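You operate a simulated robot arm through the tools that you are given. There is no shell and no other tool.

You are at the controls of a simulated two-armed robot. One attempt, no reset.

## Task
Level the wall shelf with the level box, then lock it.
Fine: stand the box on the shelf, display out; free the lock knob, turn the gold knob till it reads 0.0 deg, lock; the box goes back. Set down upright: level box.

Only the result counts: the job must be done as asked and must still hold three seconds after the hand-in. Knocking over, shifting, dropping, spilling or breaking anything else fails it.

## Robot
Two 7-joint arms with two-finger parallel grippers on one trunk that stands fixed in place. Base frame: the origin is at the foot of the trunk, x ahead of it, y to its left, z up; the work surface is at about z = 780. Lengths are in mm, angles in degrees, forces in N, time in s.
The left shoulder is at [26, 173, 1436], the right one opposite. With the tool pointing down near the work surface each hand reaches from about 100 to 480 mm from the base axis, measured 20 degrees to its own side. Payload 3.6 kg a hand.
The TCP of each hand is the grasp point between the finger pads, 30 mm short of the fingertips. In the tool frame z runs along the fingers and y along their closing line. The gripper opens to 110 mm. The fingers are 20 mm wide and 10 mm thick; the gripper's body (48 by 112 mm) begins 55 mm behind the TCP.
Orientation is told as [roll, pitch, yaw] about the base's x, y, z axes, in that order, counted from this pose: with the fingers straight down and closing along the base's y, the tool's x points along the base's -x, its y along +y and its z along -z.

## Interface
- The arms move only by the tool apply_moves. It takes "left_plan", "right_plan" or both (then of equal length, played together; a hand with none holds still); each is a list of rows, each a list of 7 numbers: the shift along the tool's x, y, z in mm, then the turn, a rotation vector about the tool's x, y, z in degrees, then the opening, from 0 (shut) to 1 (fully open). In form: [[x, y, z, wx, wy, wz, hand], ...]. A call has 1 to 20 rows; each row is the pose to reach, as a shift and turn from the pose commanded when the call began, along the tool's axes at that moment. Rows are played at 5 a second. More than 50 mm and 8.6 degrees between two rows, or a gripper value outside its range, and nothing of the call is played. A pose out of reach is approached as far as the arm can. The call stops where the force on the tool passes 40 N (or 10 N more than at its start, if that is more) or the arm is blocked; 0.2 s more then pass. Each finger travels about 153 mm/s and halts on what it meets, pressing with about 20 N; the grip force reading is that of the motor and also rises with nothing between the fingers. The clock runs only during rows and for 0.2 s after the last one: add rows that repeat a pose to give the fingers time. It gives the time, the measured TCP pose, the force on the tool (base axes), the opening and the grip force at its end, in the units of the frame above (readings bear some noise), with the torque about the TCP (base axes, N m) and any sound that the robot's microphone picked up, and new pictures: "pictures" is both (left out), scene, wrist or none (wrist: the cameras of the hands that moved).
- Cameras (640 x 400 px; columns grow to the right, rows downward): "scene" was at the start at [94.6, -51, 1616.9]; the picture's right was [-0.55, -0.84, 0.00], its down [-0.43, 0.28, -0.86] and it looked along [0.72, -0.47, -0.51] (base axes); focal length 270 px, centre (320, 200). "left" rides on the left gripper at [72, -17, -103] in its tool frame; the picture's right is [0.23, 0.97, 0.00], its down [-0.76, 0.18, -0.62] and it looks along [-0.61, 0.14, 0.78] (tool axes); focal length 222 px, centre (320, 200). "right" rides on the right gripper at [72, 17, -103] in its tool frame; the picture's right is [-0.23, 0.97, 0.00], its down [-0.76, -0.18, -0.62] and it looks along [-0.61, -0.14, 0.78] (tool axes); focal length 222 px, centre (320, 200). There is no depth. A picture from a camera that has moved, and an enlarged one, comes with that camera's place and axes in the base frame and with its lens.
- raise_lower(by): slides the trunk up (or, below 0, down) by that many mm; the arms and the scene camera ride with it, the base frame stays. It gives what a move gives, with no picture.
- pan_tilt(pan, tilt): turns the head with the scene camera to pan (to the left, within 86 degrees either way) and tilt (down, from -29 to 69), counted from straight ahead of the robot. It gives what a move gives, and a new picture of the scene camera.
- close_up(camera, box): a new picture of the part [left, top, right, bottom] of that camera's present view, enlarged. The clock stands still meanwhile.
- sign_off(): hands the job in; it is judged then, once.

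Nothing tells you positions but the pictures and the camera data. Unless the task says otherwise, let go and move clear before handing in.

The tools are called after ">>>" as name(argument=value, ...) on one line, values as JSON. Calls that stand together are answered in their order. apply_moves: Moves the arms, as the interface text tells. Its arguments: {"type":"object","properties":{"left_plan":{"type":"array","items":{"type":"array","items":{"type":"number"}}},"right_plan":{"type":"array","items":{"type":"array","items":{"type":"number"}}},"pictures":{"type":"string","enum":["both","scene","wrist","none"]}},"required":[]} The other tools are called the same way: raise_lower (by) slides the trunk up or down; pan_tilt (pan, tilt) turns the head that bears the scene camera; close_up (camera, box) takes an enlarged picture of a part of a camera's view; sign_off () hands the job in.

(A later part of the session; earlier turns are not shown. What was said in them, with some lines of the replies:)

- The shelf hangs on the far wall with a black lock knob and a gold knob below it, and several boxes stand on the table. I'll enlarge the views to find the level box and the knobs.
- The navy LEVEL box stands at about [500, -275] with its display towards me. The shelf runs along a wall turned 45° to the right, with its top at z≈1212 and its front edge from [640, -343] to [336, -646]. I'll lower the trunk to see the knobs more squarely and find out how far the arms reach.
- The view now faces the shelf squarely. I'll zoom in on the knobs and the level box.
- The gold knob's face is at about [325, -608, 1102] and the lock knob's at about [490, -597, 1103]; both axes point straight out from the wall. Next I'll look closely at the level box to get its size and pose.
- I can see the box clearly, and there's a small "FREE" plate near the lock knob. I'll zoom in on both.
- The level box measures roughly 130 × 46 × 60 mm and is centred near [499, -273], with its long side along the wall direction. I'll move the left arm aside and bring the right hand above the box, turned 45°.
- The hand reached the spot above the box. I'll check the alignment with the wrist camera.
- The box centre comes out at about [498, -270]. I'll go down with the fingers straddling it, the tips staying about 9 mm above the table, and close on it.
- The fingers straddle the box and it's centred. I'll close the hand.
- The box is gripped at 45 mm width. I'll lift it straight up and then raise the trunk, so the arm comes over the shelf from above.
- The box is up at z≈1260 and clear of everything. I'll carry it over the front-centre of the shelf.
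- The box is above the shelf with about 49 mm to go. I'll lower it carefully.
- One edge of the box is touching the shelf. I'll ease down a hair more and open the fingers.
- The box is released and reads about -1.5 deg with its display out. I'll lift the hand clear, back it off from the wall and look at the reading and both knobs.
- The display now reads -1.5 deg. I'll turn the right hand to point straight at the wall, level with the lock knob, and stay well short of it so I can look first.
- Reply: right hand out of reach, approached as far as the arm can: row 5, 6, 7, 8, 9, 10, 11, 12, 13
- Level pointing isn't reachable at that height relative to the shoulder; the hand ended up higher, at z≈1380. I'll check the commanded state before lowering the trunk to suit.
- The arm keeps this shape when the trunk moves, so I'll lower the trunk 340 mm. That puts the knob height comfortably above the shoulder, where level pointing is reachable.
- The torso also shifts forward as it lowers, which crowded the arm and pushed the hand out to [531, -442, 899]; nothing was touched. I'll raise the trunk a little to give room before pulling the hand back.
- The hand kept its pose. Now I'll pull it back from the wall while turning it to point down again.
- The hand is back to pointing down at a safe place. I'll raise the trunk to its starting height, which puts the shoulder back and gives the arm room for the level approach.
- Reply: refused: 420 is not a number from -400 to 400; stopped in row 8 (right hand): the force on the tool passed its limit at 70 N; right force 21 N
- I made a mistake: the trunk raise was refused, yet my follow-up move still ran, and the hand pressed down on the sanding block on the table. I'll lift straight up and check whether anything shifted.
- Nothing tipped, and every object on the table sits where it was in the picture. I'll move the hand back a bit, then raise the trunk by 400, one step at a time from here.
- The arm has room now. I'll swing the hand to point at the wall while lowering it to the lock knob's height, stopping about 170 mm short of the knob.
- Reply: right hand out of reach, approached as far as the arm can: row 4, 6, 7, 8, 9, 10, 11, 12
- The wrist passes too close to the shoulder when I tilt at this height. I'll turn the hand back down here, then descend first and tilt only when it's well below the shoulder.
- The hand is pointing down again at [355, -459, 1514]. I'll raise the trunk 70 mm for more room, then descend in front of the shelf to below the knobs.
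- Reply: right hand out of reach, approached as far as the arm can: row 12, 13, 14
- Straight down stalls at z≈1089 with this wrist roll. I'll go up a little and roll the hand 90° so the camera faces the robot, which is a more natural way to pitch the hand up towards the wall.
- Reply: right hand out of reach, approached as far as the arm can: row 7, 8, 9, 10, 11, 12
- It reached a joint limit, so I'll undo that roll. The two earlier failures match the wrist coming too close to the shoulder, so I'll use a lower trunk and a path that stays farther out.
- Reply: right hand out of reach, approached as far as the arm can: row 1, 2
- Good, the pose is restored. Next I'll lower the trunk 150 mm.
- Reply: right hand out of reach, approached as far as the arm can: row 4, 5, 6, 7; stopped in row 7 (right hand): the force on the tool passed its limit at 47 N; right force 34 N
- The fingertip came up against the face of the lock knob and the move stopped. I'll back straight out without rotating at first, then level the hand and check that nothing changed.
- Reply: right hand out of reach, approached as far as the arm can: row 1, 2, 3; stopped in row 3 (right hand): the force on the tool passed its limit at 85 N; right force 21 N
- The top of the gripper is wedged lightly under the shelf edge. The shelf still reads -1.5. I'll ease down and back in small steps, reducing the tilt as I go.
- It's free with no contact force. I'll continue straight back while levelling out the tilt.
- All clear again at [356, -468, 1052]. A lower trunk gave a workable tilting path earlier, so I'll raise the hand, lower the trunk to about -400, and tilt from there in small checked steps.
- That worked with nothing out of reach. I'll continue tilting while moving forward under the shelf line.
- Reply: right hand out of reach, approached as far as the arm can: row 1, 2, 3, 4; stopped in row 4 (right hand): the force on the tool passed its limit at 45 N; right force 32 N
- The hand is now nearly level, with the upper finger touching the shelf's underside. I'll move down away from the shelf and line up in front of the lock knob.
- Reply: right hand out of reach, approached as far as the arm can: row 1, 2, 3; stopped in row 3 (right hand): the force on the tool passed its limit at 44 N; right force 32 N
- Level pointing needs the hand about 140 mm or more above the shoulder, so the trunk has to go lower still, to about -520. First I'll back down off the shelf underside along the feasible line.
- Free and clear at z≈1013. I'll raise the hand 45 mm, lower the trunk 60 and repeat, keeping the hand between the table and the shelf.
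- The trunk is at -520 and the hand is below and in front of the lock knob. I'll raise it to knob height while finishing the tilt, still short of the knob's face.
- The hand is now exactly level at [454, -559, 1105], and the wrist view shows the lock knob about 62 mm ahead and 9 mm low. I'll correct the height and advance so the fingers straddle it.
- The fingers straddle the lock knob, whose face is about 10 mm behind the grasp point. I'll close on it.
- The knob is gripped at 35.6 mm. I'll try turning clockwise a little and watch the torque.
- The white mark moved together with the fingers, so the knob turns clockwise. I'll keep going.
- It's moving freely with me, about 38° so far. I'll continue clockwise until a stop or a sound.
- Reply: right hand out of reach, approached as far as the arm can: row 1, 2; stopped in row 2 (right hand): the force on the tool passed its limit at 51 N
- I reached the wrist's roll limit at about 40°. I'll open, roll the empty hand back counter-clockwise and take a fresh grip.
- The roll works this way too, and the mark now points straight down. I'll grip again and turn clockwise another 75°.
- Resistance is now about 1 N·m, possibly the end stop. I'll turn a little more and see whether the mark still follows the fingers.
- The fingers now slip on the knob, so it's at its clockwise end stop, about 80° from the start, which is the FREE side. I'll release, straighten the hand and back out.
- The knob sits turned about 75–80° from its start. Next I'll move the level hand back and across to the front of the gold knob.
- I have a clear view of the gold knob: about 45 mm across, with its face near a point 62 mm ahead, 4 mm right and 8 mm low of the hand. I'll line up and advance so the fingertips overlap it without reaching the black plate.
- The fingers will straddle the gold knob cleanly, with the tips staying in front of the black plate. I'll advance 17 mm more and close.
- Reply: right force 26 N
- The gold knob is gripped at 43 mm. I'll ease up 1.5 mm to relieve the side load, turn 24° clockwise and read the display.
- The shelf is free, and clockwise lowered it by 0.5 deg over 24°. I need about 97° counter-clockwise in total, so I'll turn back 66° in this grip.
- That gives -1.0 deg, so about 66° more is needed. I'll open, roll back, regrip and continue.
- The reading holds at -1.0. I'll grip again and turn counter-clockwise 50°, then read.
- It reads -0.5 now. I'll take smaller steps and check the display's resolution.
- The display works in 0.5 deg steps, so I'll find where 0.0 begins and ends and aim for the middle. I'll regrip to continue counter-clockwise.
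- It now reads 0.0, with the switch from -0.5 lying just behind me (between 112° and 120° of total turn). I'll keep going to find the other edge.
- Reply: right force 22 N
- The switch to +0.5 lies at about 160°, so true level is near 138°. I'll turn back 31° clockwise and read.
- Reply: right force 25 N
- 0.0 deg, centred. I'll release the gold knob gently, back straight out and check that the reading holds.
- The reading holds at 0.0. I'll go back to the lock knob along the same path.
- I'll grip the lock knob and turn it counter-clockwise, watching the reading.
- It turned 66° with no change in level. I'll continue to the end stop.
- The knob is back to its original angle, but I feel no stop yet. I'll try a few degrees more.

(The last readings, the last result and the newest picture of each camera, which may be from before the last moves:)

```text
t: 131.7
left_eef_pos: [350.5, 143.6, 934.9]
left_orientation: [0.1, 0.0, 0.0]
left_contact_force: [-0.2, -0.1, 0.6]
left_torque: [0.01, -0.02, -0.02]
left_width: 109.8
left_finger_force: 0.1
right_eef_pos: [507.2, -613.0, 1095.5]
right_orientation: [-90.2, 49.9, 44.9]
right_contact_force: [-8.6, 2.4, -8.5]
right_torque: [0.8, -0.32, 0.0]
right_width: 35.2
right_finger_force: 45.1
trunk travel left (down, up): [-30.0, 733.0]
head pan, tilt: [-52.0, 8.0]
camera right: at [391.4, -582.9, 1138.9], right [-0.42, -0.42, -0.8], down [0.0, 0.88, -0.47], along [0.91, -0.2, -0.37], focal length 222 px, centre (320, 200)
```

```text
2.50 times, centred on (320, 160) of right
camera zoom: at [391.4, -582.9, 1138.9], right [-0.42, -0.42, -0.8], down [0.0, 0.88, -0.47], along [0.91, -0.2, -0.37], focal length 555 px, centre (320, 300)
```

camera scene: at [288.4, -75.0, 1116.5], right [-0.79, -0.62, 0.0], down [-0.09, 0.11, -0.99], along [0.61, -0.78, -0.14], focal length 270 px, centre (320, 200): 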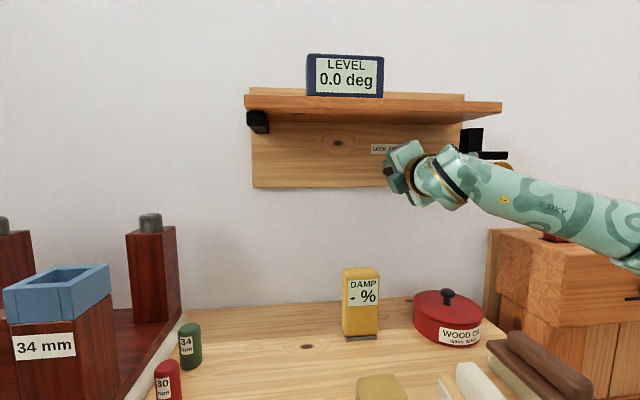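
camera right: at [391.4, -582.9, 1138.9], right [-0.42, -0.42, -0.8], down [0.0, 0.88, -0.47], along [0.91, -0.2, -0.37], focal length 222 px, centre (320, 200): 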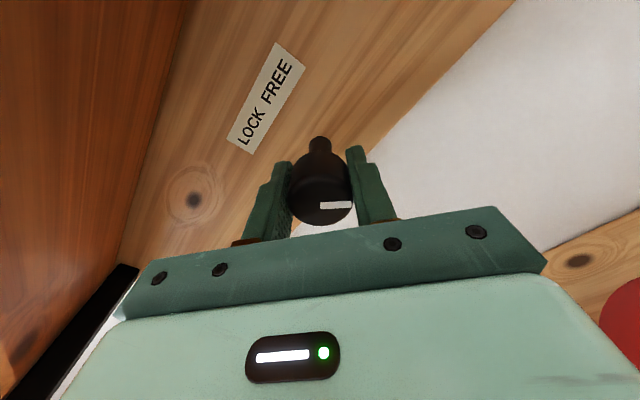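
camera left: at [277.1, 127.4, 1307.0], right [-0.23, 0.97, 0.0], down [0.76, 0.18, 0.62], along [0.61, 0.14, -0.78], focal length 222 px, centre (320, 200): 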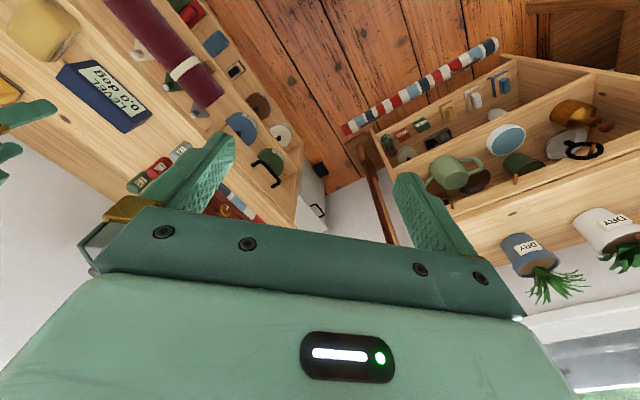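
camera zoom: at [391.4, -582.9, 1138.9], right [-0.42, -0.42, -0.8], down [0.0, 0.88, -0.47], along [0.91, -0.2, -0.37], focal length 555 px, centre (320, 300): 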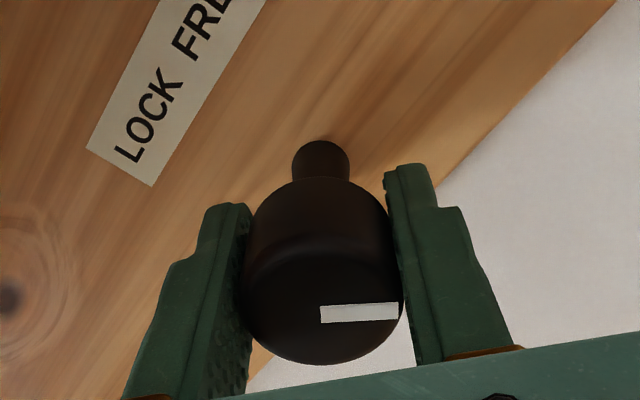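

There's about 0.8 N·m of resistance and the fingers are starting to slip, so the knob is at its LOCK stop, the same angle it started from. I'll release, unroll and back out, then check the reading.

>>> apply_moves(right_plan=[[0, 0, 0, 0, 0, 0, 0.4], [0, 0, 0, 0, 0, 0, 0.6], [0, 0, 0, 0, 0, 8, 0.85], [0, 0, 0, 0, 0, 16, 0.85], [0, 0, 0, 0, 0, 24, 0.85], [0, 0, -15, 0, 0, 32, 0.85], [0, 0, -35, 0, 0, 40, 0.85], [0, 0, -55, 0, 0, 48, 0.85], [0, 0, -62, 0, 0, 50, 0.85], [0, 0, -62, 0, 0, 50, 0.85]], pictures="both")

>>> close_up(camera="scene", box=[230, 40, 530, 230])

>>> close_up(camera="right", box=[220, 50, 440, 210])

```text
t: 133.9
left_eef_pos: [349.6, 144.7, 932.6]
left_orientation: [0.0, 0.1, 0.1]
left_contact_force: [-0.4, -0.1, 0.1]
left_torque: [-0.01, 0.0, -0.04]
left_width: 110.1
left_finger_force: 0.0
right_eef_pos: [464.6, -568.7, 1095.8]
right_orientation: [-90.1, -0.1, 45.0]
right_contact_force: [-0.1, 0.3, 0.0]
right_torque: [0.0, -0.01, 0.02]
right_width: 93.6
right_finger_force: 0.0
trunk travel left (down, up): [-30.0, 733.0]
head pan, tilt: [-52.0, 8.0]
camera scene: at [288.9, -74.7, 1116.4], right [-0.79, -0.62, 0.0], down [-0.09, 0.11, -0.99], along [0.61, -0.78, -0.14], focal length 270 px, centre (320, 200)
camera right: at [339.5, -547.5, 1077.2], right [0.16, 0.16, -0.97], down [0.1, 0.98, 0.18], along [0.98, -0.12, 0.14], focal length 222 px, centre (320, 200)
```

scene: 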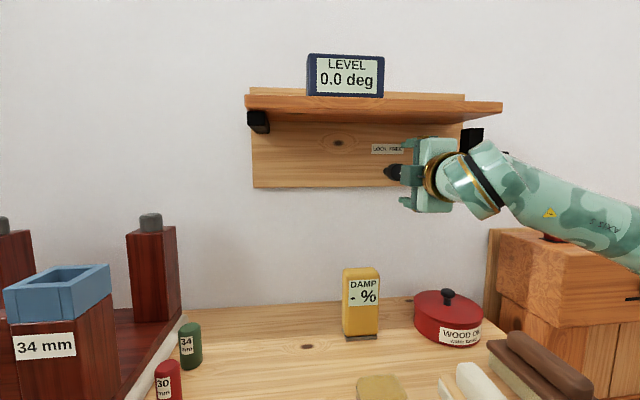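
right: 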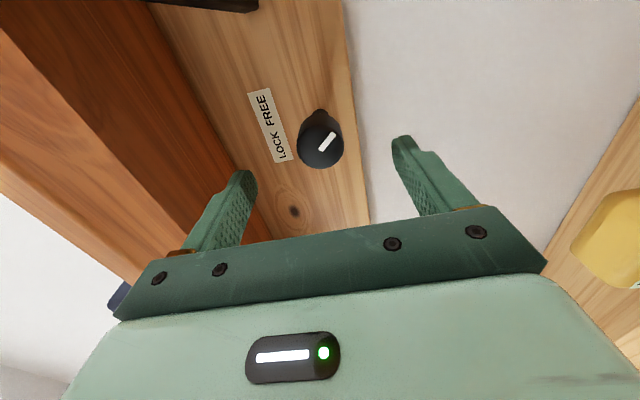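

```text
2.11 times, centred on (380, 135) of scene
camera zoom: at [288.9, -74.7, 1116.4], right [-0.79, -0.62, 0.0], down [-0.09, 0.11, -0.99], along [0.61, -0.78, -0.14], focal length 569 px, centre (194, 337)
```

zoom: 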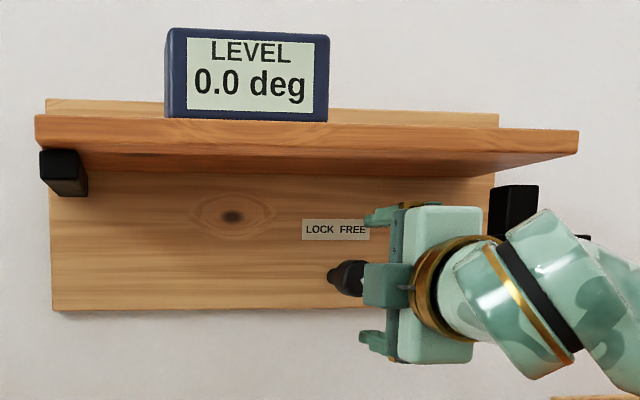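

```text
2.50 times, centred on (330, 130) of right
camera zoom: at [339.5, -547.5, 1077.2], right [0.16, 0.16, -0.97], down [0.1, 0.98, 0.18], along [0.98, -0.12, 0.14], focal length 555 px, centre (295, 375)
```

zoom: 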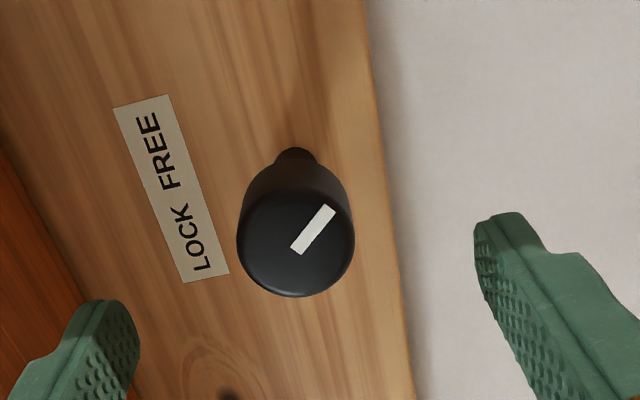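

Locked, and the display still shows 0.0. I'll retrace the way out: tilt down in front of and below the shelf, then back to pointing down.

>>> apply_moves(right_plan=[[0, -3, -12, -5, 0, 0, 0.85], [0, -5, -25, -10.8, 0, 0, 0.85], [0, 10, -33, -16, 0, 0, 0.85], [0, 40, -37, -22, 0, 0, 0.85], [0, 70, -38, -25.5, 0, 0, 0.85], [0, 98, -38, -25.5, 0, 0, 0.85], [0, 98, -38, -25.5, 0, 0, 0.85]], pictures="scene")

```text
t: 135.5
left_eef_pos: [350.0, 144.5, 933.2]
left_orientation: [0.0, 0.0, -0.1]
left_contact_force: [0.0, 0.2, 0.7]
left_torque: [0.0, 0.02, -0.03]
left_width: 109.8
left_finger_force: 0.1
right_eef_pos: [438.7, -542.0, 997.0]
right_orientation: [-64.5, 0.0, 44.9]
right_contact_force: [0.1, 0.5, 0.0]
right_torque: [-0.02, 0.03, 0.0]
right_width: 93.4
right_finger_force: 0.1
trunk travel left (down, up): [-30.0, 733.0]
head pan, tilt: [-52.0, 8.0]
camera scene: at [288.9, -74.7, 1116.4], right [-0.79, -0.62, 0.0], down [-0.09, 0.11, -0.99], along [0.61, -0.78, -0.14], focal length 270 px, centre (320, 200)
```

scene: 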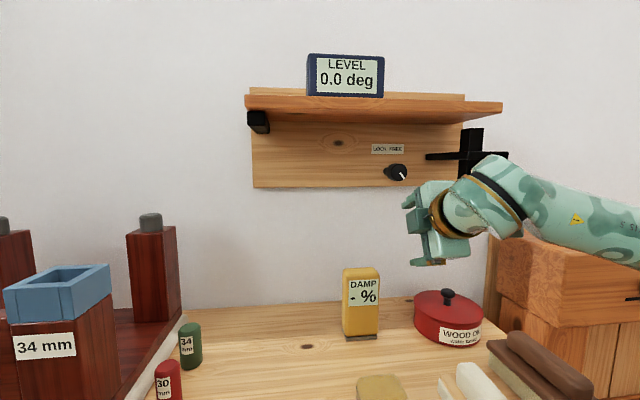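

>>> apply_moves(right_plan=[[0, 4.7, -14.4, -8, 0, 0, 0.85], [0, 9.7, -29.7, -16, 0, 0, 0.85], [0, 14.8, -45, -24, 0, 0, 0.85], [0, 18.6, -59.9, -32, 0, 0, 0.85], [0, 18.6, -59.9, -32, 0, 0, 0.85]], pictures="scene")

```text
t: 136.7
left_eef_pos: [348.9, 144.8, 932.1]
left_orientation: [0.1, 0.0, -0.1]
left_contact_force: [0.5, -0.8, 0.3]
left_torque: [-0.01, -0.02, -0.03]
left_width: 109.8
left_finger_force: 0.0
right_eef_pos: [392.9, -496.8, 1005.9]
right_orientation: [-32.4, -0.1, 45.0]
right_contact_force: [-0.5, -0.9, -0.3]
right_torque: [-0.02, 0.0, -0.01]
right_width: 93.3
right_finger_force: 0.1
trunk travel left (down, up): [-30.0, 733.0]
head pan, tilt: [-52.0, 8.0]
camera scene: at [288.9, -74.7, 1116.4], right [-0.79, -0.62, 0.0], down [-0.09, 0.11, -0.99], along [0.61, -0.78, -0.14], focal length 270 px, centre (320, 200)
```

scene: 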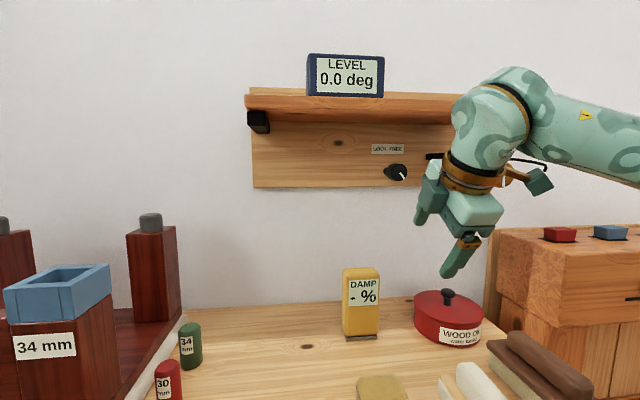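

>>> apply_moves(right_plan=[[0, 8.4, -14.8, -8, 0, 0, 0.85], [0, 15.7, -31.3, -16, 0, 0, 0.85], [0, 21, -48.9, -24, 0, 0, 0.85], [0, 24, -68.6, -32.4, 0, 0, 0.85], [0, 24, -68.6, -32.4, 0, 0, 0.85]], pictures="none")

```text
t: 137.9
left_eef_pos: [350.2, 144.4, 934.1]
left_orientation: [0.0, 0.2, 0.0]
left_contact_force: [-0.1, 0.4, -0.2]
left_torque: [0.01, 0.02, -0.04]
left_width: 109.9
left_finger_force: 0.1
right_eef_pos: [353.7, -457.3, 1052.0]
right_orientation: [0.0, -0.2, 45.0]
right_contact_force: [-0.3, 0.1, 0.4]
right_torque: [0.03, 0.03, -0.01]
right_width: 93.5
right_finger_force: 0.0
trunk travel left (down, up): [-30.0, 733.0]
head pan, tilt: [-52.0, 8.0]
```

The hand points down again and is clear. I'll raise the trunk to the height where placing on the shelf worked.

>>> raise_lower(by=400)

>>> raise_lower(by=150)

>>> pan_tilt(pan=-42, tilt=35)

```text
t: 141.7
left_eef_pos: [349.9, 144.0, 1332.3]
left_orientation: [0.0, 0.1, 0.0]
left_contact_force: [-0.4, 0.1, -0.2]
left_torque: [0.01, 0.0, 0.02]
left_width: 109.8
left_finger_force: 0.1
right_eef_pos: [352.9, -457.6, 1450.5]
right_orientation: [-0.3, -0.1, 45.0]
right_contact_force: [0.2, 0.7, 0.4]
right_torque: [0.01, -0.03, -0.02]
right_width: 93.1
right_finger_force: 0.0
trunk travel left (down, up): [-430.0, 333.0]
head pan, tilt: [-52.0, 8.0]
```

```text
t: 143.5
left_eef_pos: [350.7, 143.6, 1482.8]
left_orientation: [0.0, 0.1, 0.0]
left_contact_force: [0.7, 0.2, 0.0]
left_torque: [0.01, 0.0, 0.0]
left_width: 110.2
left_finger_force: 0.1
right_eef_pos: [353.2, -457.8, 1602.0]
right_orientation: [-0.2, 0.0, 44.9]
right_contact_force: [-0.3, 0.5, 0.4]
right_torque: [0.0, 0.0, 0.01]
right_width: 93.7
right_finger_force: 0.1
trunk travel left (down, up): [-580.0, 183.0]
head pan, tilt: [-52.0, 8.0]
```

```text
t: 144.4
left_eef_pos: [348.9, 143.9, 1483.3]
left_orientation: [0.0, 0.0, -0.1]
left_contact_force: [0.3, -0.4, 0.2]
left_torque: [0.02, 0.02, 0.0]
left_width: 110.1
left_finger_force: 0.0
right_eef_pos: [352.7, -457.6, 1601.5]
right_orientation: [-0.1, -0.1, 45.1]
right_contact_force: [-0.6, 0.5, 0.1]
right_torque: [-0.01, -0.01, 0.02]
right_width: 93.6
right_finger_force: 0.0
trunk travel left (down, up): [-580.0, 183.0]
head pan, tilt: [-42.0, 35.0]
camera scene: at [81.9, -60.7, 1640.7], right [-0.67, -0.74, 0.0], down [-0.43, 0.38, -0.82], along [0.61, -0.55, -0.57], focal length 270 px, centre (320, 200)
```

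scene: 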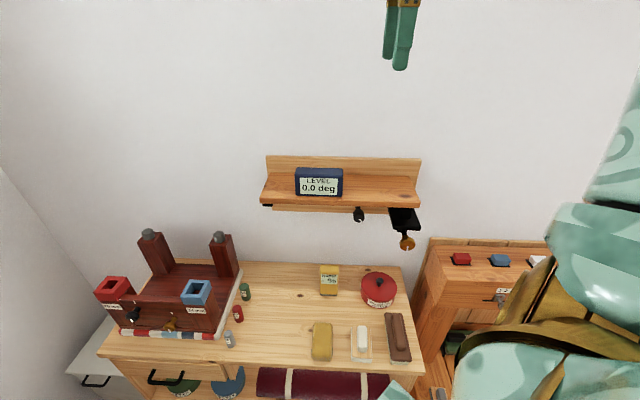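

The display on the shelf still shows 0.0. I'll bring the hand back over the box.

>>> apply_moves(right_plan=[[0, 0, 45, 0, 0, 0, 0.85], [0, 0, 90, 0, 0, 0, 0.85], [0, 0, 135, 0, 0, 0, 0.85], [0, 0, 180, 0, 0, 0, 0.85], [0, 0, 220, 0, 0, 0, 0.85], [-20, -30, 235, 0, 0, 0, 0.85], [-45, -65, 240, 0, 0, 0, 0.85], [-70, -100, 240, 0, 0, 0, 0.85], [-95, -130, 240, 0, 0, 0, 0.85], [-122, -161, 240, 0, 0, 0, 0.85], [-122, -161, 240, 0, 0, 0, 0.85]], pictures="both")

>>> close_up(camera="scene", box=[250, 130, 430, 260])

```text
t: 146.8
left_eef_pos: [350.5, 144.9, 1484.9]
left_orientation: [-0.1, 0.0, 0.0]
left_contact_force: [-0.5, -0.2, -0.3]
left_torque: [0.01, -0.04, -0.02]
left_width: 109.9
left_finger_force: 0.1
right_eef_pos: [554.0, -485.8, 1361.0]
right_orientation: [-0.1, -0.1, 45.0]
right_contact_force: [0.6, 0.7, 0.0]
right_torque: [-0.04, 0.01, -0.02]
right_width: 93.5
right_finger_force: 0.1
trunk travel left (down, up): [-580.0, 183.0]
head pan, tilt: [-42.0, 35.0]
camera scene: at [80.8, -60.7, 1640.7], right [-0.67, -0.74, 0.0], down [-0.43, 0.38, -0.82], along [0.61, -0.55, -0.57], focal length 270 px, centre (320, 200)
camera right: at [489.4, -524.9, 1463.4], right [-0.53, 0.85, 0.0], down [0.66, 0.41, 0.62], along [0.53, 0.33, -0.78], focal length 222 px, centre (320, 200)
```

scene: 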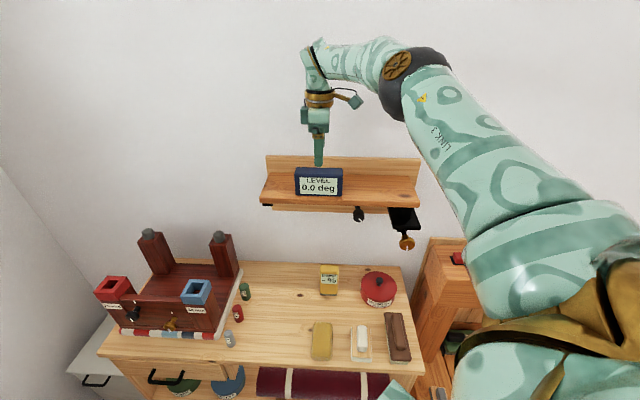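
right: 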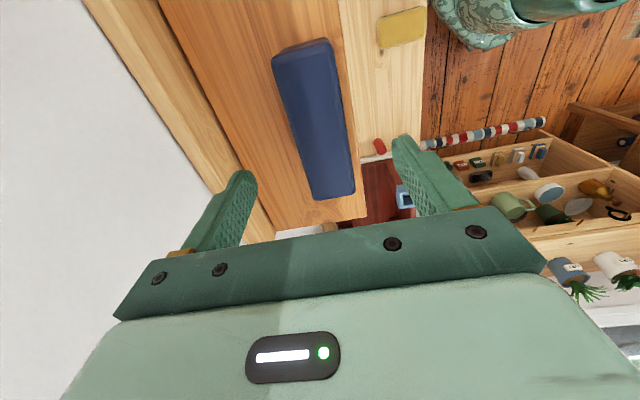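

```text
3.08 times, centred on (340, 195) of scene
camera zoom: at [80.8, -60.7, 1640.7], right [-0.67, -0.74, 0.0], down [-0.43, 0.38, -0.82], along [0.61, -0.55, -0.57], focal length 832 px, centre (258, 215)
```

zoom: 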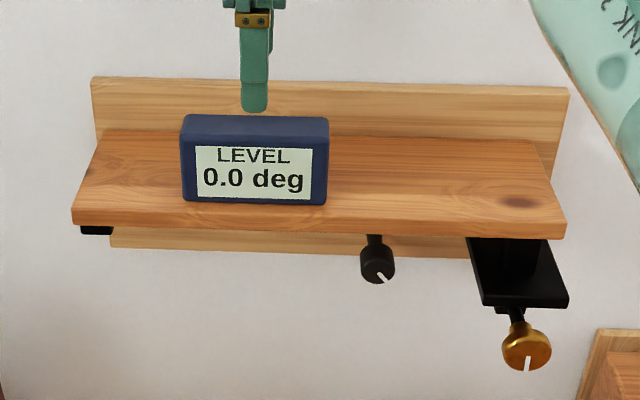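

The box is centred under the hand. I'll lower the open fingers around it.

>>> apply_moves(right_plan=[[0, 0, 35, 0, 0, 0, 0.9], [0, 0, 65, 0, 0, 0, 0.9], [0, 0, 85, 0, 0, 0, 0.9], [0, 0, 100, 0, 0, 0, 0.9], [0, 0, 100, 0, 0, 0, 0.9]], pictures="wrist")

```text
t: 148.0
left_eef_pos: [349.6, 144.5, 1483.9]
left_orientation: [0.0, 0.0, 0.1]
left_contact_force: [-0.4, -0.3, 0.6]
left_torque: [-0.01, 0.0, 0.01]
left_width: 110.1
left_finger_force: 0.2
right_eef_pos: [543.9, -482.7, 1263.1]
right_orientation: [-0.1, -0.1, 45.1]
right_contact_force: [0.4, -0.5, -0.8]
right_torque: [-0.01, -0.03, 0.0]
right_width: 99.0
right_finger_force: 0.0
right hand out of reach, approached as far as the arm can: row 3, 4, 5
trunk travel left (down, up): [-580.0, 183.0]
head pan, tilt: [-42.0, 35.0]
camera right: at [480.2, -522.3, 1367.1], right [-0.53, 0.85, 0.0], down [0.66, 0.41, 0.63], along [0.53, 0.33, -0.78], focal length 222 px, centre (320, 200)
```

right: 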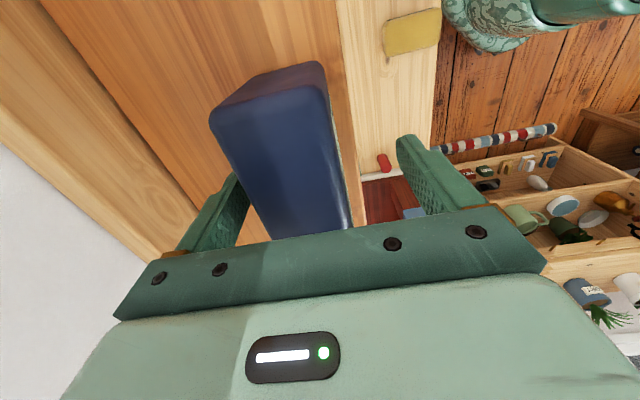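

This arm posture can't quite reach down here; the hand drifted 9 mm off centre. I'll go back up, re-centre, and let the trunk lower the hand instead.

>>> apply_moves(right_plan=[[0, 0, -25, 0, 0, 0, 0.9], [0, 0, -50, 0, 0, 0, 0.9], [-2, -4, -75, 0, 0, 0, 0.9], [-4.9, -9, -100, 0, 0, 0, 0.9], [-4.9, -9, -100, 0, 0, 0, 0.9]], pictures="none")

>>> raise_lower(by=-60)

```text
t: 149.2
left_eef_pos: [349.8, 143.8, 1482.6]
left_orientation: [0.0, 0.1, 0.0]
left_contact_force: [0.5, -0.6, 0.3]
left_torque: [-0.01, 0.03, 0.03]
left_width: 110.0
left_finger_force: 0.1
right_eef_pos: [554.5, -485.5, 1364.7]
right_orientation: [-0.2, -0.2, 45.0]
right_contact_force: [-0.3, -0.3, -0.1]
right_torque: [0.0, 0.0, -0.01]
right_width: 99.1
right_finger_force: 0.1
trunk travel left (down, up): [-580.0, 183.0]
head pan, tilt: [-42.0, 35.0]
```

```text
t: 150.2
left_eef_pos: [349.3, 143.7, 1424.1]
left_orientation: [-0.1, 0.0, -0.1]
left_contact_force: [1.4, -0.9, -1.7]
left_torque: [-0.02, -0.02, -0.01]
left_width: 110.0
left_finger_force: 0.0
right_eef_pos: [553.1, -486.9, 1303.9]
right_orientation: [-0.3, -0.1, 45.1]
right_contact_force: [0.6, 0.4, 0.2]
right_torque: [0.01, -0.01, -0.01]
right_width: 98.7
right_finger_force: 0.0
trunk travel left (down, up): [-520.0, 243.0]
head pan, tilt: [-42.0, 35.0]
```

>>> raise_lower(by=-42)

>>> apply_moves(right_plan=[[0, 0, 0, 0, 0, 0, 0.9]], pictures="both")

```text
t: 151.0
left_eef_pos: [349.6, 144.6, 1381.1]
left_orientation: [0.0, 0.0, 0.1]
left_contact_force: [-0.6, 0.5, -0.2]
left_torque: [-0.03, -0.03, 0.01]
left_width: 109.9
left_finger_force: 0.0
right_eef_pos: [553.8, -486.3, 1264.1]
right_orientation: [-0.2, -0.1, 45.0]
right_contact_force: [-0.8, -0.6, 0.5]
right_torque: [0.02, -0.02, 0.01]
right_width: 99.2
right_finger_force: 0.0
trunk travel left (down, up): [-478.0, 285.0]
head pan, tilt: [-42.0, 35.0]
```

```text
t: 151.4
left_eef_pos: [349.8, 144.9, 1380.5]
left_orientation: [0.1, 0.1, 0.0]
left_contact_force: [-0.7, -0.3, 0.9]
left_torque: [0.01, 0.0, -0.05]
left_width: 110.2
left_finger_force: 0.0
right_eef_pos: [554.2, -487.2, 1261.4]
right_orientation: [-0.1, -0.1, 45.0]
right_contact_force: [-0.7, 0.1, -0.3]
right_torque: [0.02, -0.01, 0.01]
right_width: 99.1
right_finger_force: 0.0
trunk travel left (down, up): [-478.0, 285.0]
head pan, tilt: [-42.0, 35.0]
camera scene: at [94.4, -60.7, 1538.1], right [-0.67, -0.74, 0.0], down [-0.43, 0.38, -0.82], along [0.61, -0.55, -0.57], focal length 270 px, centre (320, 200)
camera right: at [490.2, -525.6, 1365.1], right [-0.53, 0.85, 0.0], down [0.66, 0.41, 0.62], along [0.53, 0.33, -0.78], focal length 222 px, centre (320, 200)
```

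scene: 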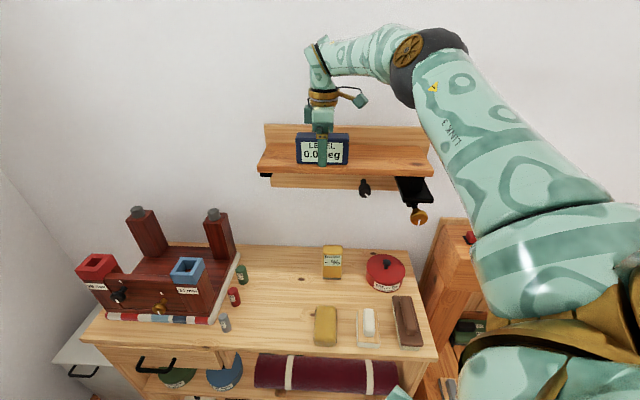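
right: 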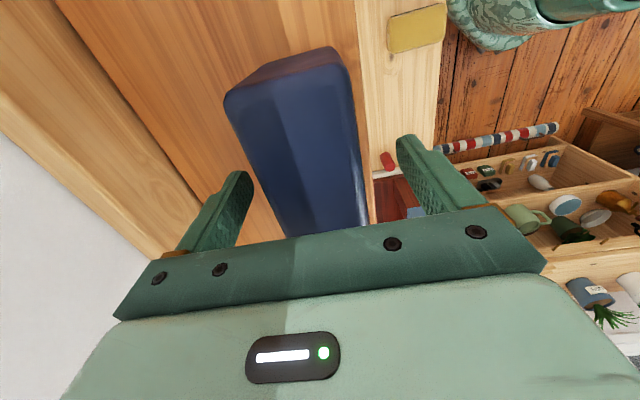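

The hand is centred on the box. I'll close.

>>> apply_moves(right_plan=[[0, 1.5, 0, 0, 0, 0, 0.7], [0, 1.5, 0, 0, 0, 0, 0.4], [0, 1.5, 0, 0, 0, 0, 0.1], [0, 1.5, 0, 0, 0, 0, 0.1], [0, 1.5, 0, 0, 0, 0, 0.1]], pictures="wrist")

```text
t: 152.6
left_eef_pos: [350.0, 143.2, 1382.1]
left_orientation: [-0.1, 0.1, 0.0]
left_contact_force: [-0.7, -0.5, -0.2]
left_torque: [0.0, -0.03, -0.01]
left_width: 109.8
left_finger_force: 0.1
right_eef_pos: [553.1, -484.9, 1262.3]
right_orientation: [-0.2, -0.1, 45.1]
right_contact_force: [-0.9, 0.0, 0.1]
right_torque: [-0.01, 0.11, -0.01]
right_width: 45.0
right_finger_force: 19.8
trunk travel left (down, up): [-478.0, 285.0]
head pan, tilt: [-42.0, 35.0]
camera right: at [488.8, -524.5, 1365.2], right [-0.53, 0.85, 0.0], down [0.66, 0.41, 0.62], along [0.53, 0.33, -0.78], focal length 222 px, centre (320, 200)
```

right: 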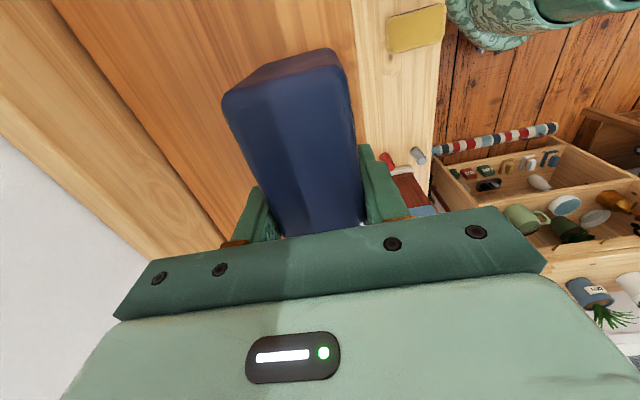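

The box is gripped the same way as before. I'll lift it straight up and carry it back out in front of the shelf.

>>> apply_moves(right_plan=[[0, 0, -8, 0, 0, 0, 0.1], [0, 0, -30, 0, 0, 0, 0.1], [0, 0, -55, 0, 0, 0, 0.1], [0, 0, -80, 0, 0, 0, 0.1], [0, 0, -80, 0, 0, 0, 0.1]], pictures="scene")

```text
t: 153.8
left_eef_pos: [350.0, 143.4, 1381.4]
left_orientation: [0.1, 0.1, 0.0]
left_contact_force: [0.1, -0.5, 0.1]
left_torque: [0.0, 0.02, 0.01]
left_width: 109.9
left_finger_force: 0.0
right_eef_pos: [551.2, -484.7, 1342.7]
right_orientation: [0.0, -0.1, 45.0]
right_contact_force: [0.1, -0.6, -2.1]
right_torque: [0.0, 0.0, 0.03]
right_width: 44.9
right_finger_force: 20.0
trunk travel left (down, up): [-478.0, 285.0]
head pan, tilt: [-42.0, 35.0]
camera scene: at [94.4, -61.1, 1538.1], right [-0.67, -0.74, 0.0], down [-0.43, 0.38, -0.82], along [0.61, -0.55, -0.57], focal length 270 px, centre (320, 200)
```

scene: 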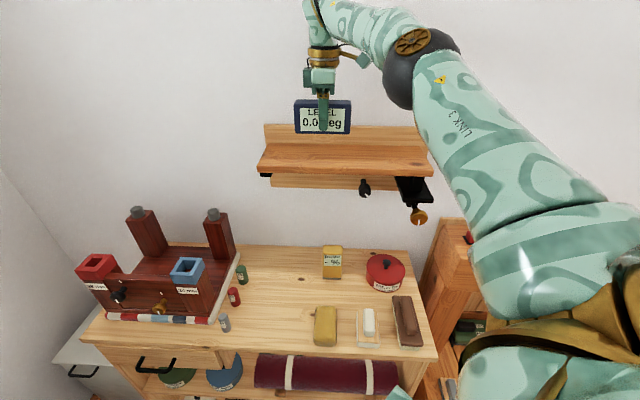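

>>> apply_moves(right_plan=[[-18, 32, 0, 0, 0, 0, 0.1], [-37, 64, 0, 0, 0, 0, 0.1], [-56, 96, 0, 0, 0, 0, 0.1], [-75, 128, 0, 0, 0, 0, 0.1], [-94, 160, 0, 0, 0, 0, 0.1], [-112, 190.6, 0, 0, 0, 0, 0.1], [-112, 190.6, 0, 0, 0, 0, 0.1]], pictures="none")

```text
t: 155.4
left_eef_pos: [350.1, 144.1, 1381.7]
left_orientation: [0.1, 0.0, 0.0]
left_contact_force: [0.3, 0.2, -0.4]
left_torque: [0.05, -0.01, 0.01]
left_width: 110.1
left_finger_force: 0.1
right_eef_pos: [497.5, -272.2, 1341.3]
right_orientation: [-0.2, -0.1, 45.0]
right_contact_force: [0.7, -0.2, -2.3]
right_torque: [0.03, -0.01, 0.01]
right_width: 44.9
right_finger_force: 20.4
trunk travel left (down, up): [-478.0, 285.0]
head pan, tilt: [-42.0, 35.0]
```

>>> raise_lower(by=-200)

>>> pan_tilt(pan=-30, tilt=50)

```text
t: 157.6
left_eef_pos: [349.8, 144.5, 1181.7]
left_orientation: [0.0, -0.1, 0.1]
left_contact_force: [-0.5, 0.5, 0.2]
left_torque: [0.04, -0.02, -0.01]
left_width: 109.9
left_finger_force: 0.0
right_eef_pos: [495.6, -271.5, 1144.0]
right_orientation: [-0.2, -0.1, 45.0]
right_contact_force: [0.1, 0.1, -1.9]
right_torque: [-0.01, 0.03, -0.02]
right_width: 45.1
right_finger_force: 20.3
trunk travel left (down, up): [-278.0, 485.0]
head pan, tilt: [-42.0, 35.0]
```

```text
t: 158.4
left_eef_pos: [350.8, 144.4, 1180.7]
left_orientation: [-0.1, 0.2, 0.0]
left_contact_force: [0.9, 0.3, -0.1]
left_torque: [-0.01, 0.01, 0.03]
left_width: 109.9
left_finger_force: 0.1
right_eef_pos: [496.8, -271.5, 1142.3]
right_orientation: [-0.1, -0.1, 45.0]
right_contact_force: [-0.1, 0.0, -1.7]
right_torque: [0.02, -0.01, 0.0]
right_width: 44.7
right_finger_force: 20.1
trunk travel left (down, up): [-278.0, 485.0]
head pan, tilt: [-30.0, 50.0]
camera scene: at [157.1, -40.3, 1313.9], right [-0.5, -0.87, 0.0], down [-0.66, 0.38, -0.64], along [0.56, -0.32, -0.77], focal length 270 px, centre (320, 200)
```

scene: 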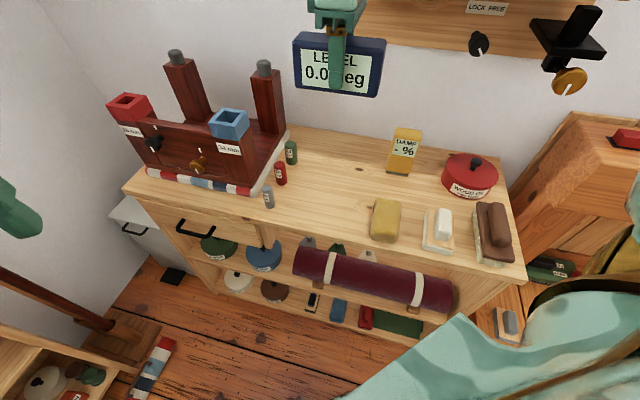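

>>> apply_moves(right_plan=[[0, 1, 45, 0, 0, 0, 0.1], [0, 1, 90, 0, 0, 0, 0.1], [0, 1, 135, 0, 0, 0, 0.1], [0, 1, 180, 0, 0, 0, 0.1], [0, 1, 220, 0, 0, 0, 0.1], [0, 1, 220, 0, 0, 0, 0.1]], pictures="scene")

```text
t: 159.8
left_eef_pos: [350.3, 145.4, 1182.4]
left_orientation: [0.0, 0.1, -0.1]
left_contact_force: [0.0, -0.5, -0.3]
left_torque: [-0.01, -0.02, 0.0]
left_width: 109.9
left_finger_force: 0.1
right_eef_pos: [496.4, -270.0, 923.3]
right_orientation: [-0.2, -0.2, 45.0]
right_contact_force: [0.0, -0.2, -2.0]
right_torque: [0.0, -0.04, -0.02]
right_width: 44.9
right_finger_force: 19.6
trunk travel left (down, up): [-278.0, 485.0]
head pan, tilt: [-30.0, 50.0]
camera scene: at [156.6, -40.1, 1313.9], right [-0.5, -0.87, 0.0], down [-0.66, 0.38, -0.64], along [0.56, -0.32, -0.77], focal length 270 px, centre (320, 200)
```

scene: 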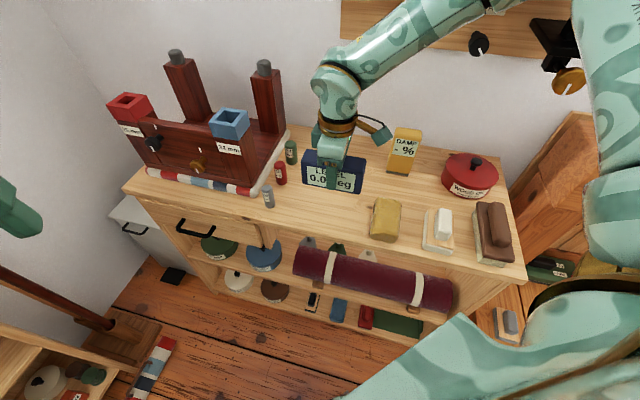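

>>> raise_lower(by=-60)

>>> apply_moves(right_plan=[[0, 0, 15, 0, 0, 0, 0.1], [0, 0, 28, 0, 0, 0, 0.1], [0, 0, 34, 0, 0, 0, 0.1], [0, 0, 34, 0, 0, 0, 0.1]], pictures="scene")

```text
t: 160.8
left_eef_pos: [349.8, 144.0, 1121.6]
left_orientation: [0.0, 0.1, 0.2]
left_contact_force: [-0.6, -0.8, -0.2]
left_torque: [-0.03, -0.03, 0.01]
left_width: 110.0
left_finger_force: 0.1
right_eef_pos: [496.4, -270.1, 862.9]
right_orientation: [-0.2, 0.0, 45.0]
right_contact_force: [-1.4, -0.2, -2.1]
right_torque: [-0.01, 0.0, 0.03]
right_width: 44.9
right_finger_force: 20.5
trunk travel left (down, up): [-218.0, 545.0]
head pan, tilt: [-30.0, 50.0]
```

```text
t: 161.8
left_eef_pos: [350.3, 145.0, 1119.9]
left_orientation: [-0.1, 0.1, 0.0]
left_contact_force: [-0.8, 0.1, 0.7]
left_torque: [-0.03, 0.0, -0.02]
left_width: 109.9
left_finger_force: 0.0
right_eef_pos: [498.0, -271.6, 827.6]
right_orientation: [-0.2, -0.2, 45.0]
right_contact_force: [-0.4, -0.1, -2.4]
right_torque: [-0.04, 0.0, 0.03]
right_width: 44.8
right_finger_force: 20.2
trunk travel left (down, up): [-218.0, 545.0]
head pan, tilt: [-30.0, 50.0]
camera scene: at [186.1, -40.2, 1251.9], right [-0.5, -0.87, 0.0], down [-0.66, 0.38, -0.64], along [0.56, -0.32, -0.77], focal length 270 px, centre (320, 200)
```

scene: 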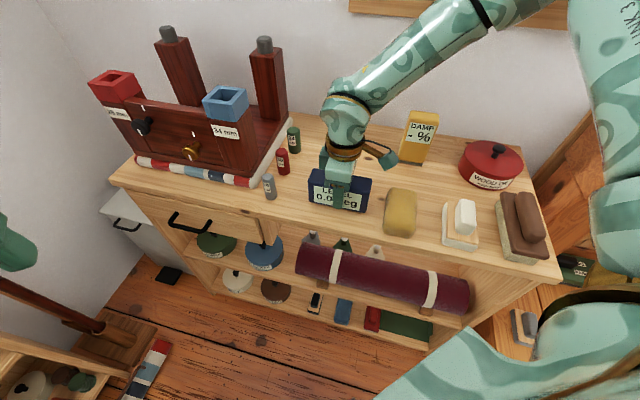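

>>> apply_moves(right_plan=[[0, 1, 2, 0, 0, 0, 0.1], [0, 1, 4, 0, 0, 0, 0.1], [0, 1, 4, 0, 0, 0, 0.1]], pictures="none")

```text
t: 162.6
left_eef_pos: [350.0, 143.1, 1121.6]
left_orientation: [0.0, 0.0, 0.1]
left_contact_force: [0.4, 0.3, -0.3]
left_torque: [-0.03, 0.0, 0.0]
left_width: 110.1
left_finger_force: 0.0
right_eef_pos: [496.9, -269.1, 823.5]
right_orientation: [-0.2, -0.1, 45.0]
right_contact_force: [-0.4, 0.6, -2.3]
right_torque: [0.02, 0.01, 0.0]
right_width: 44.6
right_finger_force: 20.2
trunk travel left (down, up): [-218.0, 545.0]
head pan, tilt: [-30.0, 50.0]
```

>>> apply_moves(right_plan=[[0, 0, 1, 0, 0, 0, 0.1], [0, 0, 2, 0, 0, 0, 0.1], [0, 0, 2, 0, 0, 0, 0.1]], pictures="none")

```text
t: 163.4
left_eef_pos: [350.5, 144.2, 1121.7]
left_orientation: [0.1, 0.1, 0.0]
left_contact_force: [-0.9, 1.0, 0.7]
left_torque: [0.0, -0.02, 0.0]
left_width: 110.0
left_finger_force: 0.1
right_eef_pos: [495.8, -269.9, 822.6]
right_orientation: [-0.1, -0.1, 45.1]
right_contact_force: [0.2, -1.3, 2.5]
right_torque: [0.24, -0.14, -0.06]
right_width: 44.9
right_finger_force: 20.3
trunk travel left (down, up): [-218.0, 545.0]
head pan, tilt: [-30.0, 50.0]
```

The box bottom is touching the table. I'll open and lift away.

>>> apply_moves(right_plan=[[0, 0, 0.5, 0, 0, 0, 0.1], [0, 0, 0.5, 0, 0, 0, 0.45], [0, 0, 0.5, 0, 0, 0, 0.7], [0, 0, 0.5, 0, 0, 0, 0.95], [0, 0, 0.5, 0, 0, 0, 0.95], [0, 0, -30, 0, 0, 0, 0.95], [0, 0, -75, 0, 0, 0, 0.95], [0, 0, -120, 0, 0, 0, 0.95], [0, 0, -165, 0, 0, 0, 0.95], [0, 0, -200, 0, 0, 0, 0.95], [0, 0, -200, 0, 0, 0, 0.95]], pictures="both")

>>> close_up(camera="scene", box=[240, 120, 560, 290])

```text
t: 165.8
left_eef_pos: [350.1, 143.7, 1121.8]
left_orientation: [0.0, 0.1, 0.0]
left_contact_force: [0.2, -0.3, -1.1]
left_torque: [-0.01, -0.03, 0.0]
left_width: 110.1
left_finger_force: 0.0
right_eef_pos: [495.5, -270.4, 1023.0]
right_orientation: [-0.1, -0.2, 45.0]
right_contact_force: [0.2, 0.2, -0.6]
right_torque: [0.02, -0.02, 0.0]
right_width: 104.7
right_finger_force: 0.0
trunk travel left (down, up): [-218.0, 545.0]
head pan, tilt: [-30.0, 50.0]
camera scene: at [186.3, -40.2, 1251.8], right [-0.5, -0.87, 0.0], down [-0.66, 0.38, -0.64], along [0.56, -0.32, -0.77], focal length 270 px, centre (320, 200)
camera right: at [432.5, -309.2, 1124.6], right [-0.53, 0.85, 0.0], down [0.66, 0.41, 0.62], along [0.53, 0.33, -0.78], focal length 222 px, centre (320, 200)
```

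scene: 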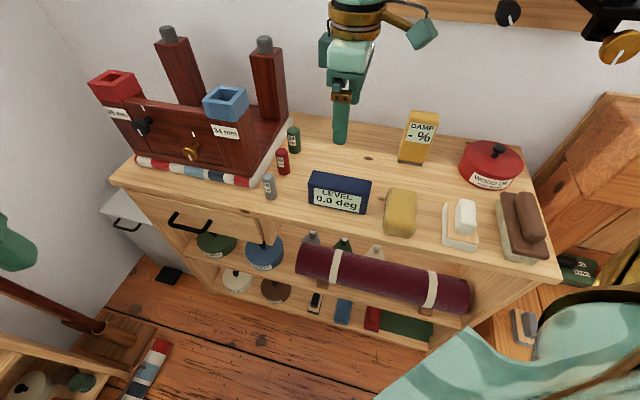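
right: 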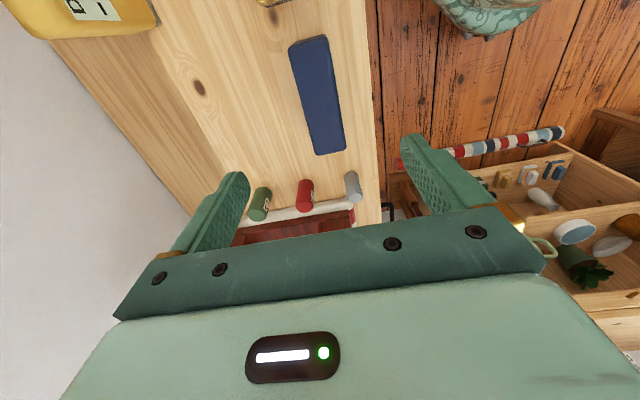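

```text
2.00 times, centred on (400, 205) of scene
camera zoom: at [186.3, -40.2, 1251.8], right [-0.5, -0.87, 0.0], down [-0.66, 0.38, -0.64], along [0.56, -0.32, -0.77], focal length 540 px, centre (160, 190)
```

zoom: 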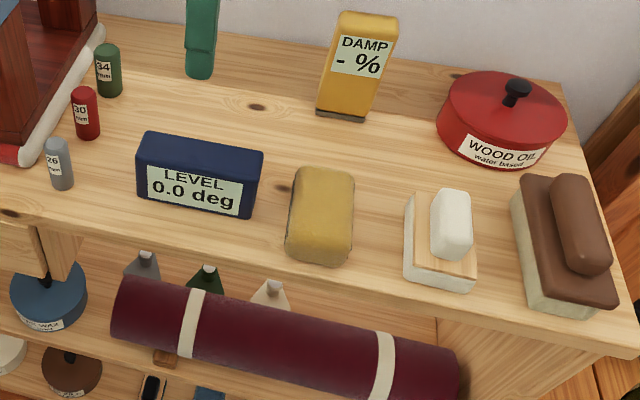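

The level box is back in its place, upright and reading 0.0, and the other objects look undisturbed. I'll take a last look at the shelf and knobs.

>>> pan_tilt(pan=-48, tilt=15)

>>> close_up(camera="scene", box=[220, 60, 540, 260])

```text
t: 166.8
left_eef_pos: [351.3, 144.7, 1120.9]
left_orientation: [0.0, 0.1, -0.1]
left_contact_force: [0.3, 0.7, 0.7]
left_torque: [-0.02, -0.01, 0.0]
left_width: 110.0
left_finger_force: 0.0
right_eef_pos: [496.3, -270.2, 1022.1]
right_orientation: [-0.1, -0.1, 45.0]
right_contact_force: [0.9, 0.8, 0.2]
right_torque: [0.01, 0.0, -0.03]
right_width: 104.6
right_finger_force: 0.1
trunk travel left (down, up): [-218.0, 545.0]
head pan, tilt: [-48.0, 15.0]
camera scene: at [181.9, -71.0, 1305.5], right [-0.74, -0.67, 0.0], down [-0.17, 0.19, -0.97], along [0.65, -0.72, -0.26], focal length 270 px, centre (320, 200)
```

scene: 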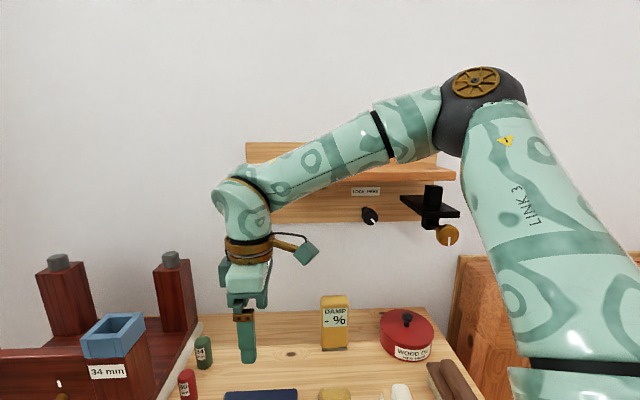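

```text
2.00 times, centred on (380, 160) of scene
camera zoom: at [181.9, -71.0, 1305.5], right [-0.74, -0.67, 0.0], down [-0.17, 0.19, -0.97], along [0.65, -0.72, -0.26], focal length 540 px, centre (200, 280)
```

zoom: 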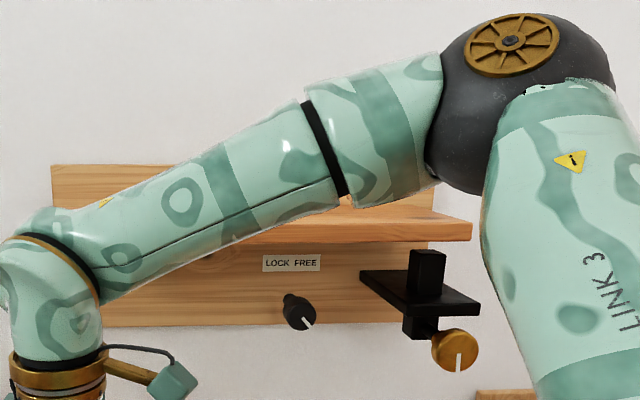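

The lock knob is at its LOCK stop, the gold knob is untouched since levelling, and the box is back on the table. Both hands are empty and clear, so I'm handing in.

>>> sign_off()

```text
The job is handed in.
```

The shelf is levelled and locked, and the level box is back in its place on the table, upright with its display out.

- **Level:** The box read -1.5 deg on the shelf at the start. Its display works in 0.5 deg steps, so I found where 0.0 begins and ends and set the gold knob midway between. It still read 0.0 after locking.
- **Lock:** I turned the lock knob to its FREE stop for the adjustment, then back to its LOCK stop, the same angle it started at.
- **Unplanned contacts:** The right hand pressed down on the table once, probably on the white-handled block. It also bumped the lock knob's face and pushed briefly against the underside of the shelf. Nothing tipped, and everything looked in place in the last pictures; I can't rule out a shift of a millimetre or so.

I signed off with both hands empty and clear. I haven't seen the judge's result.
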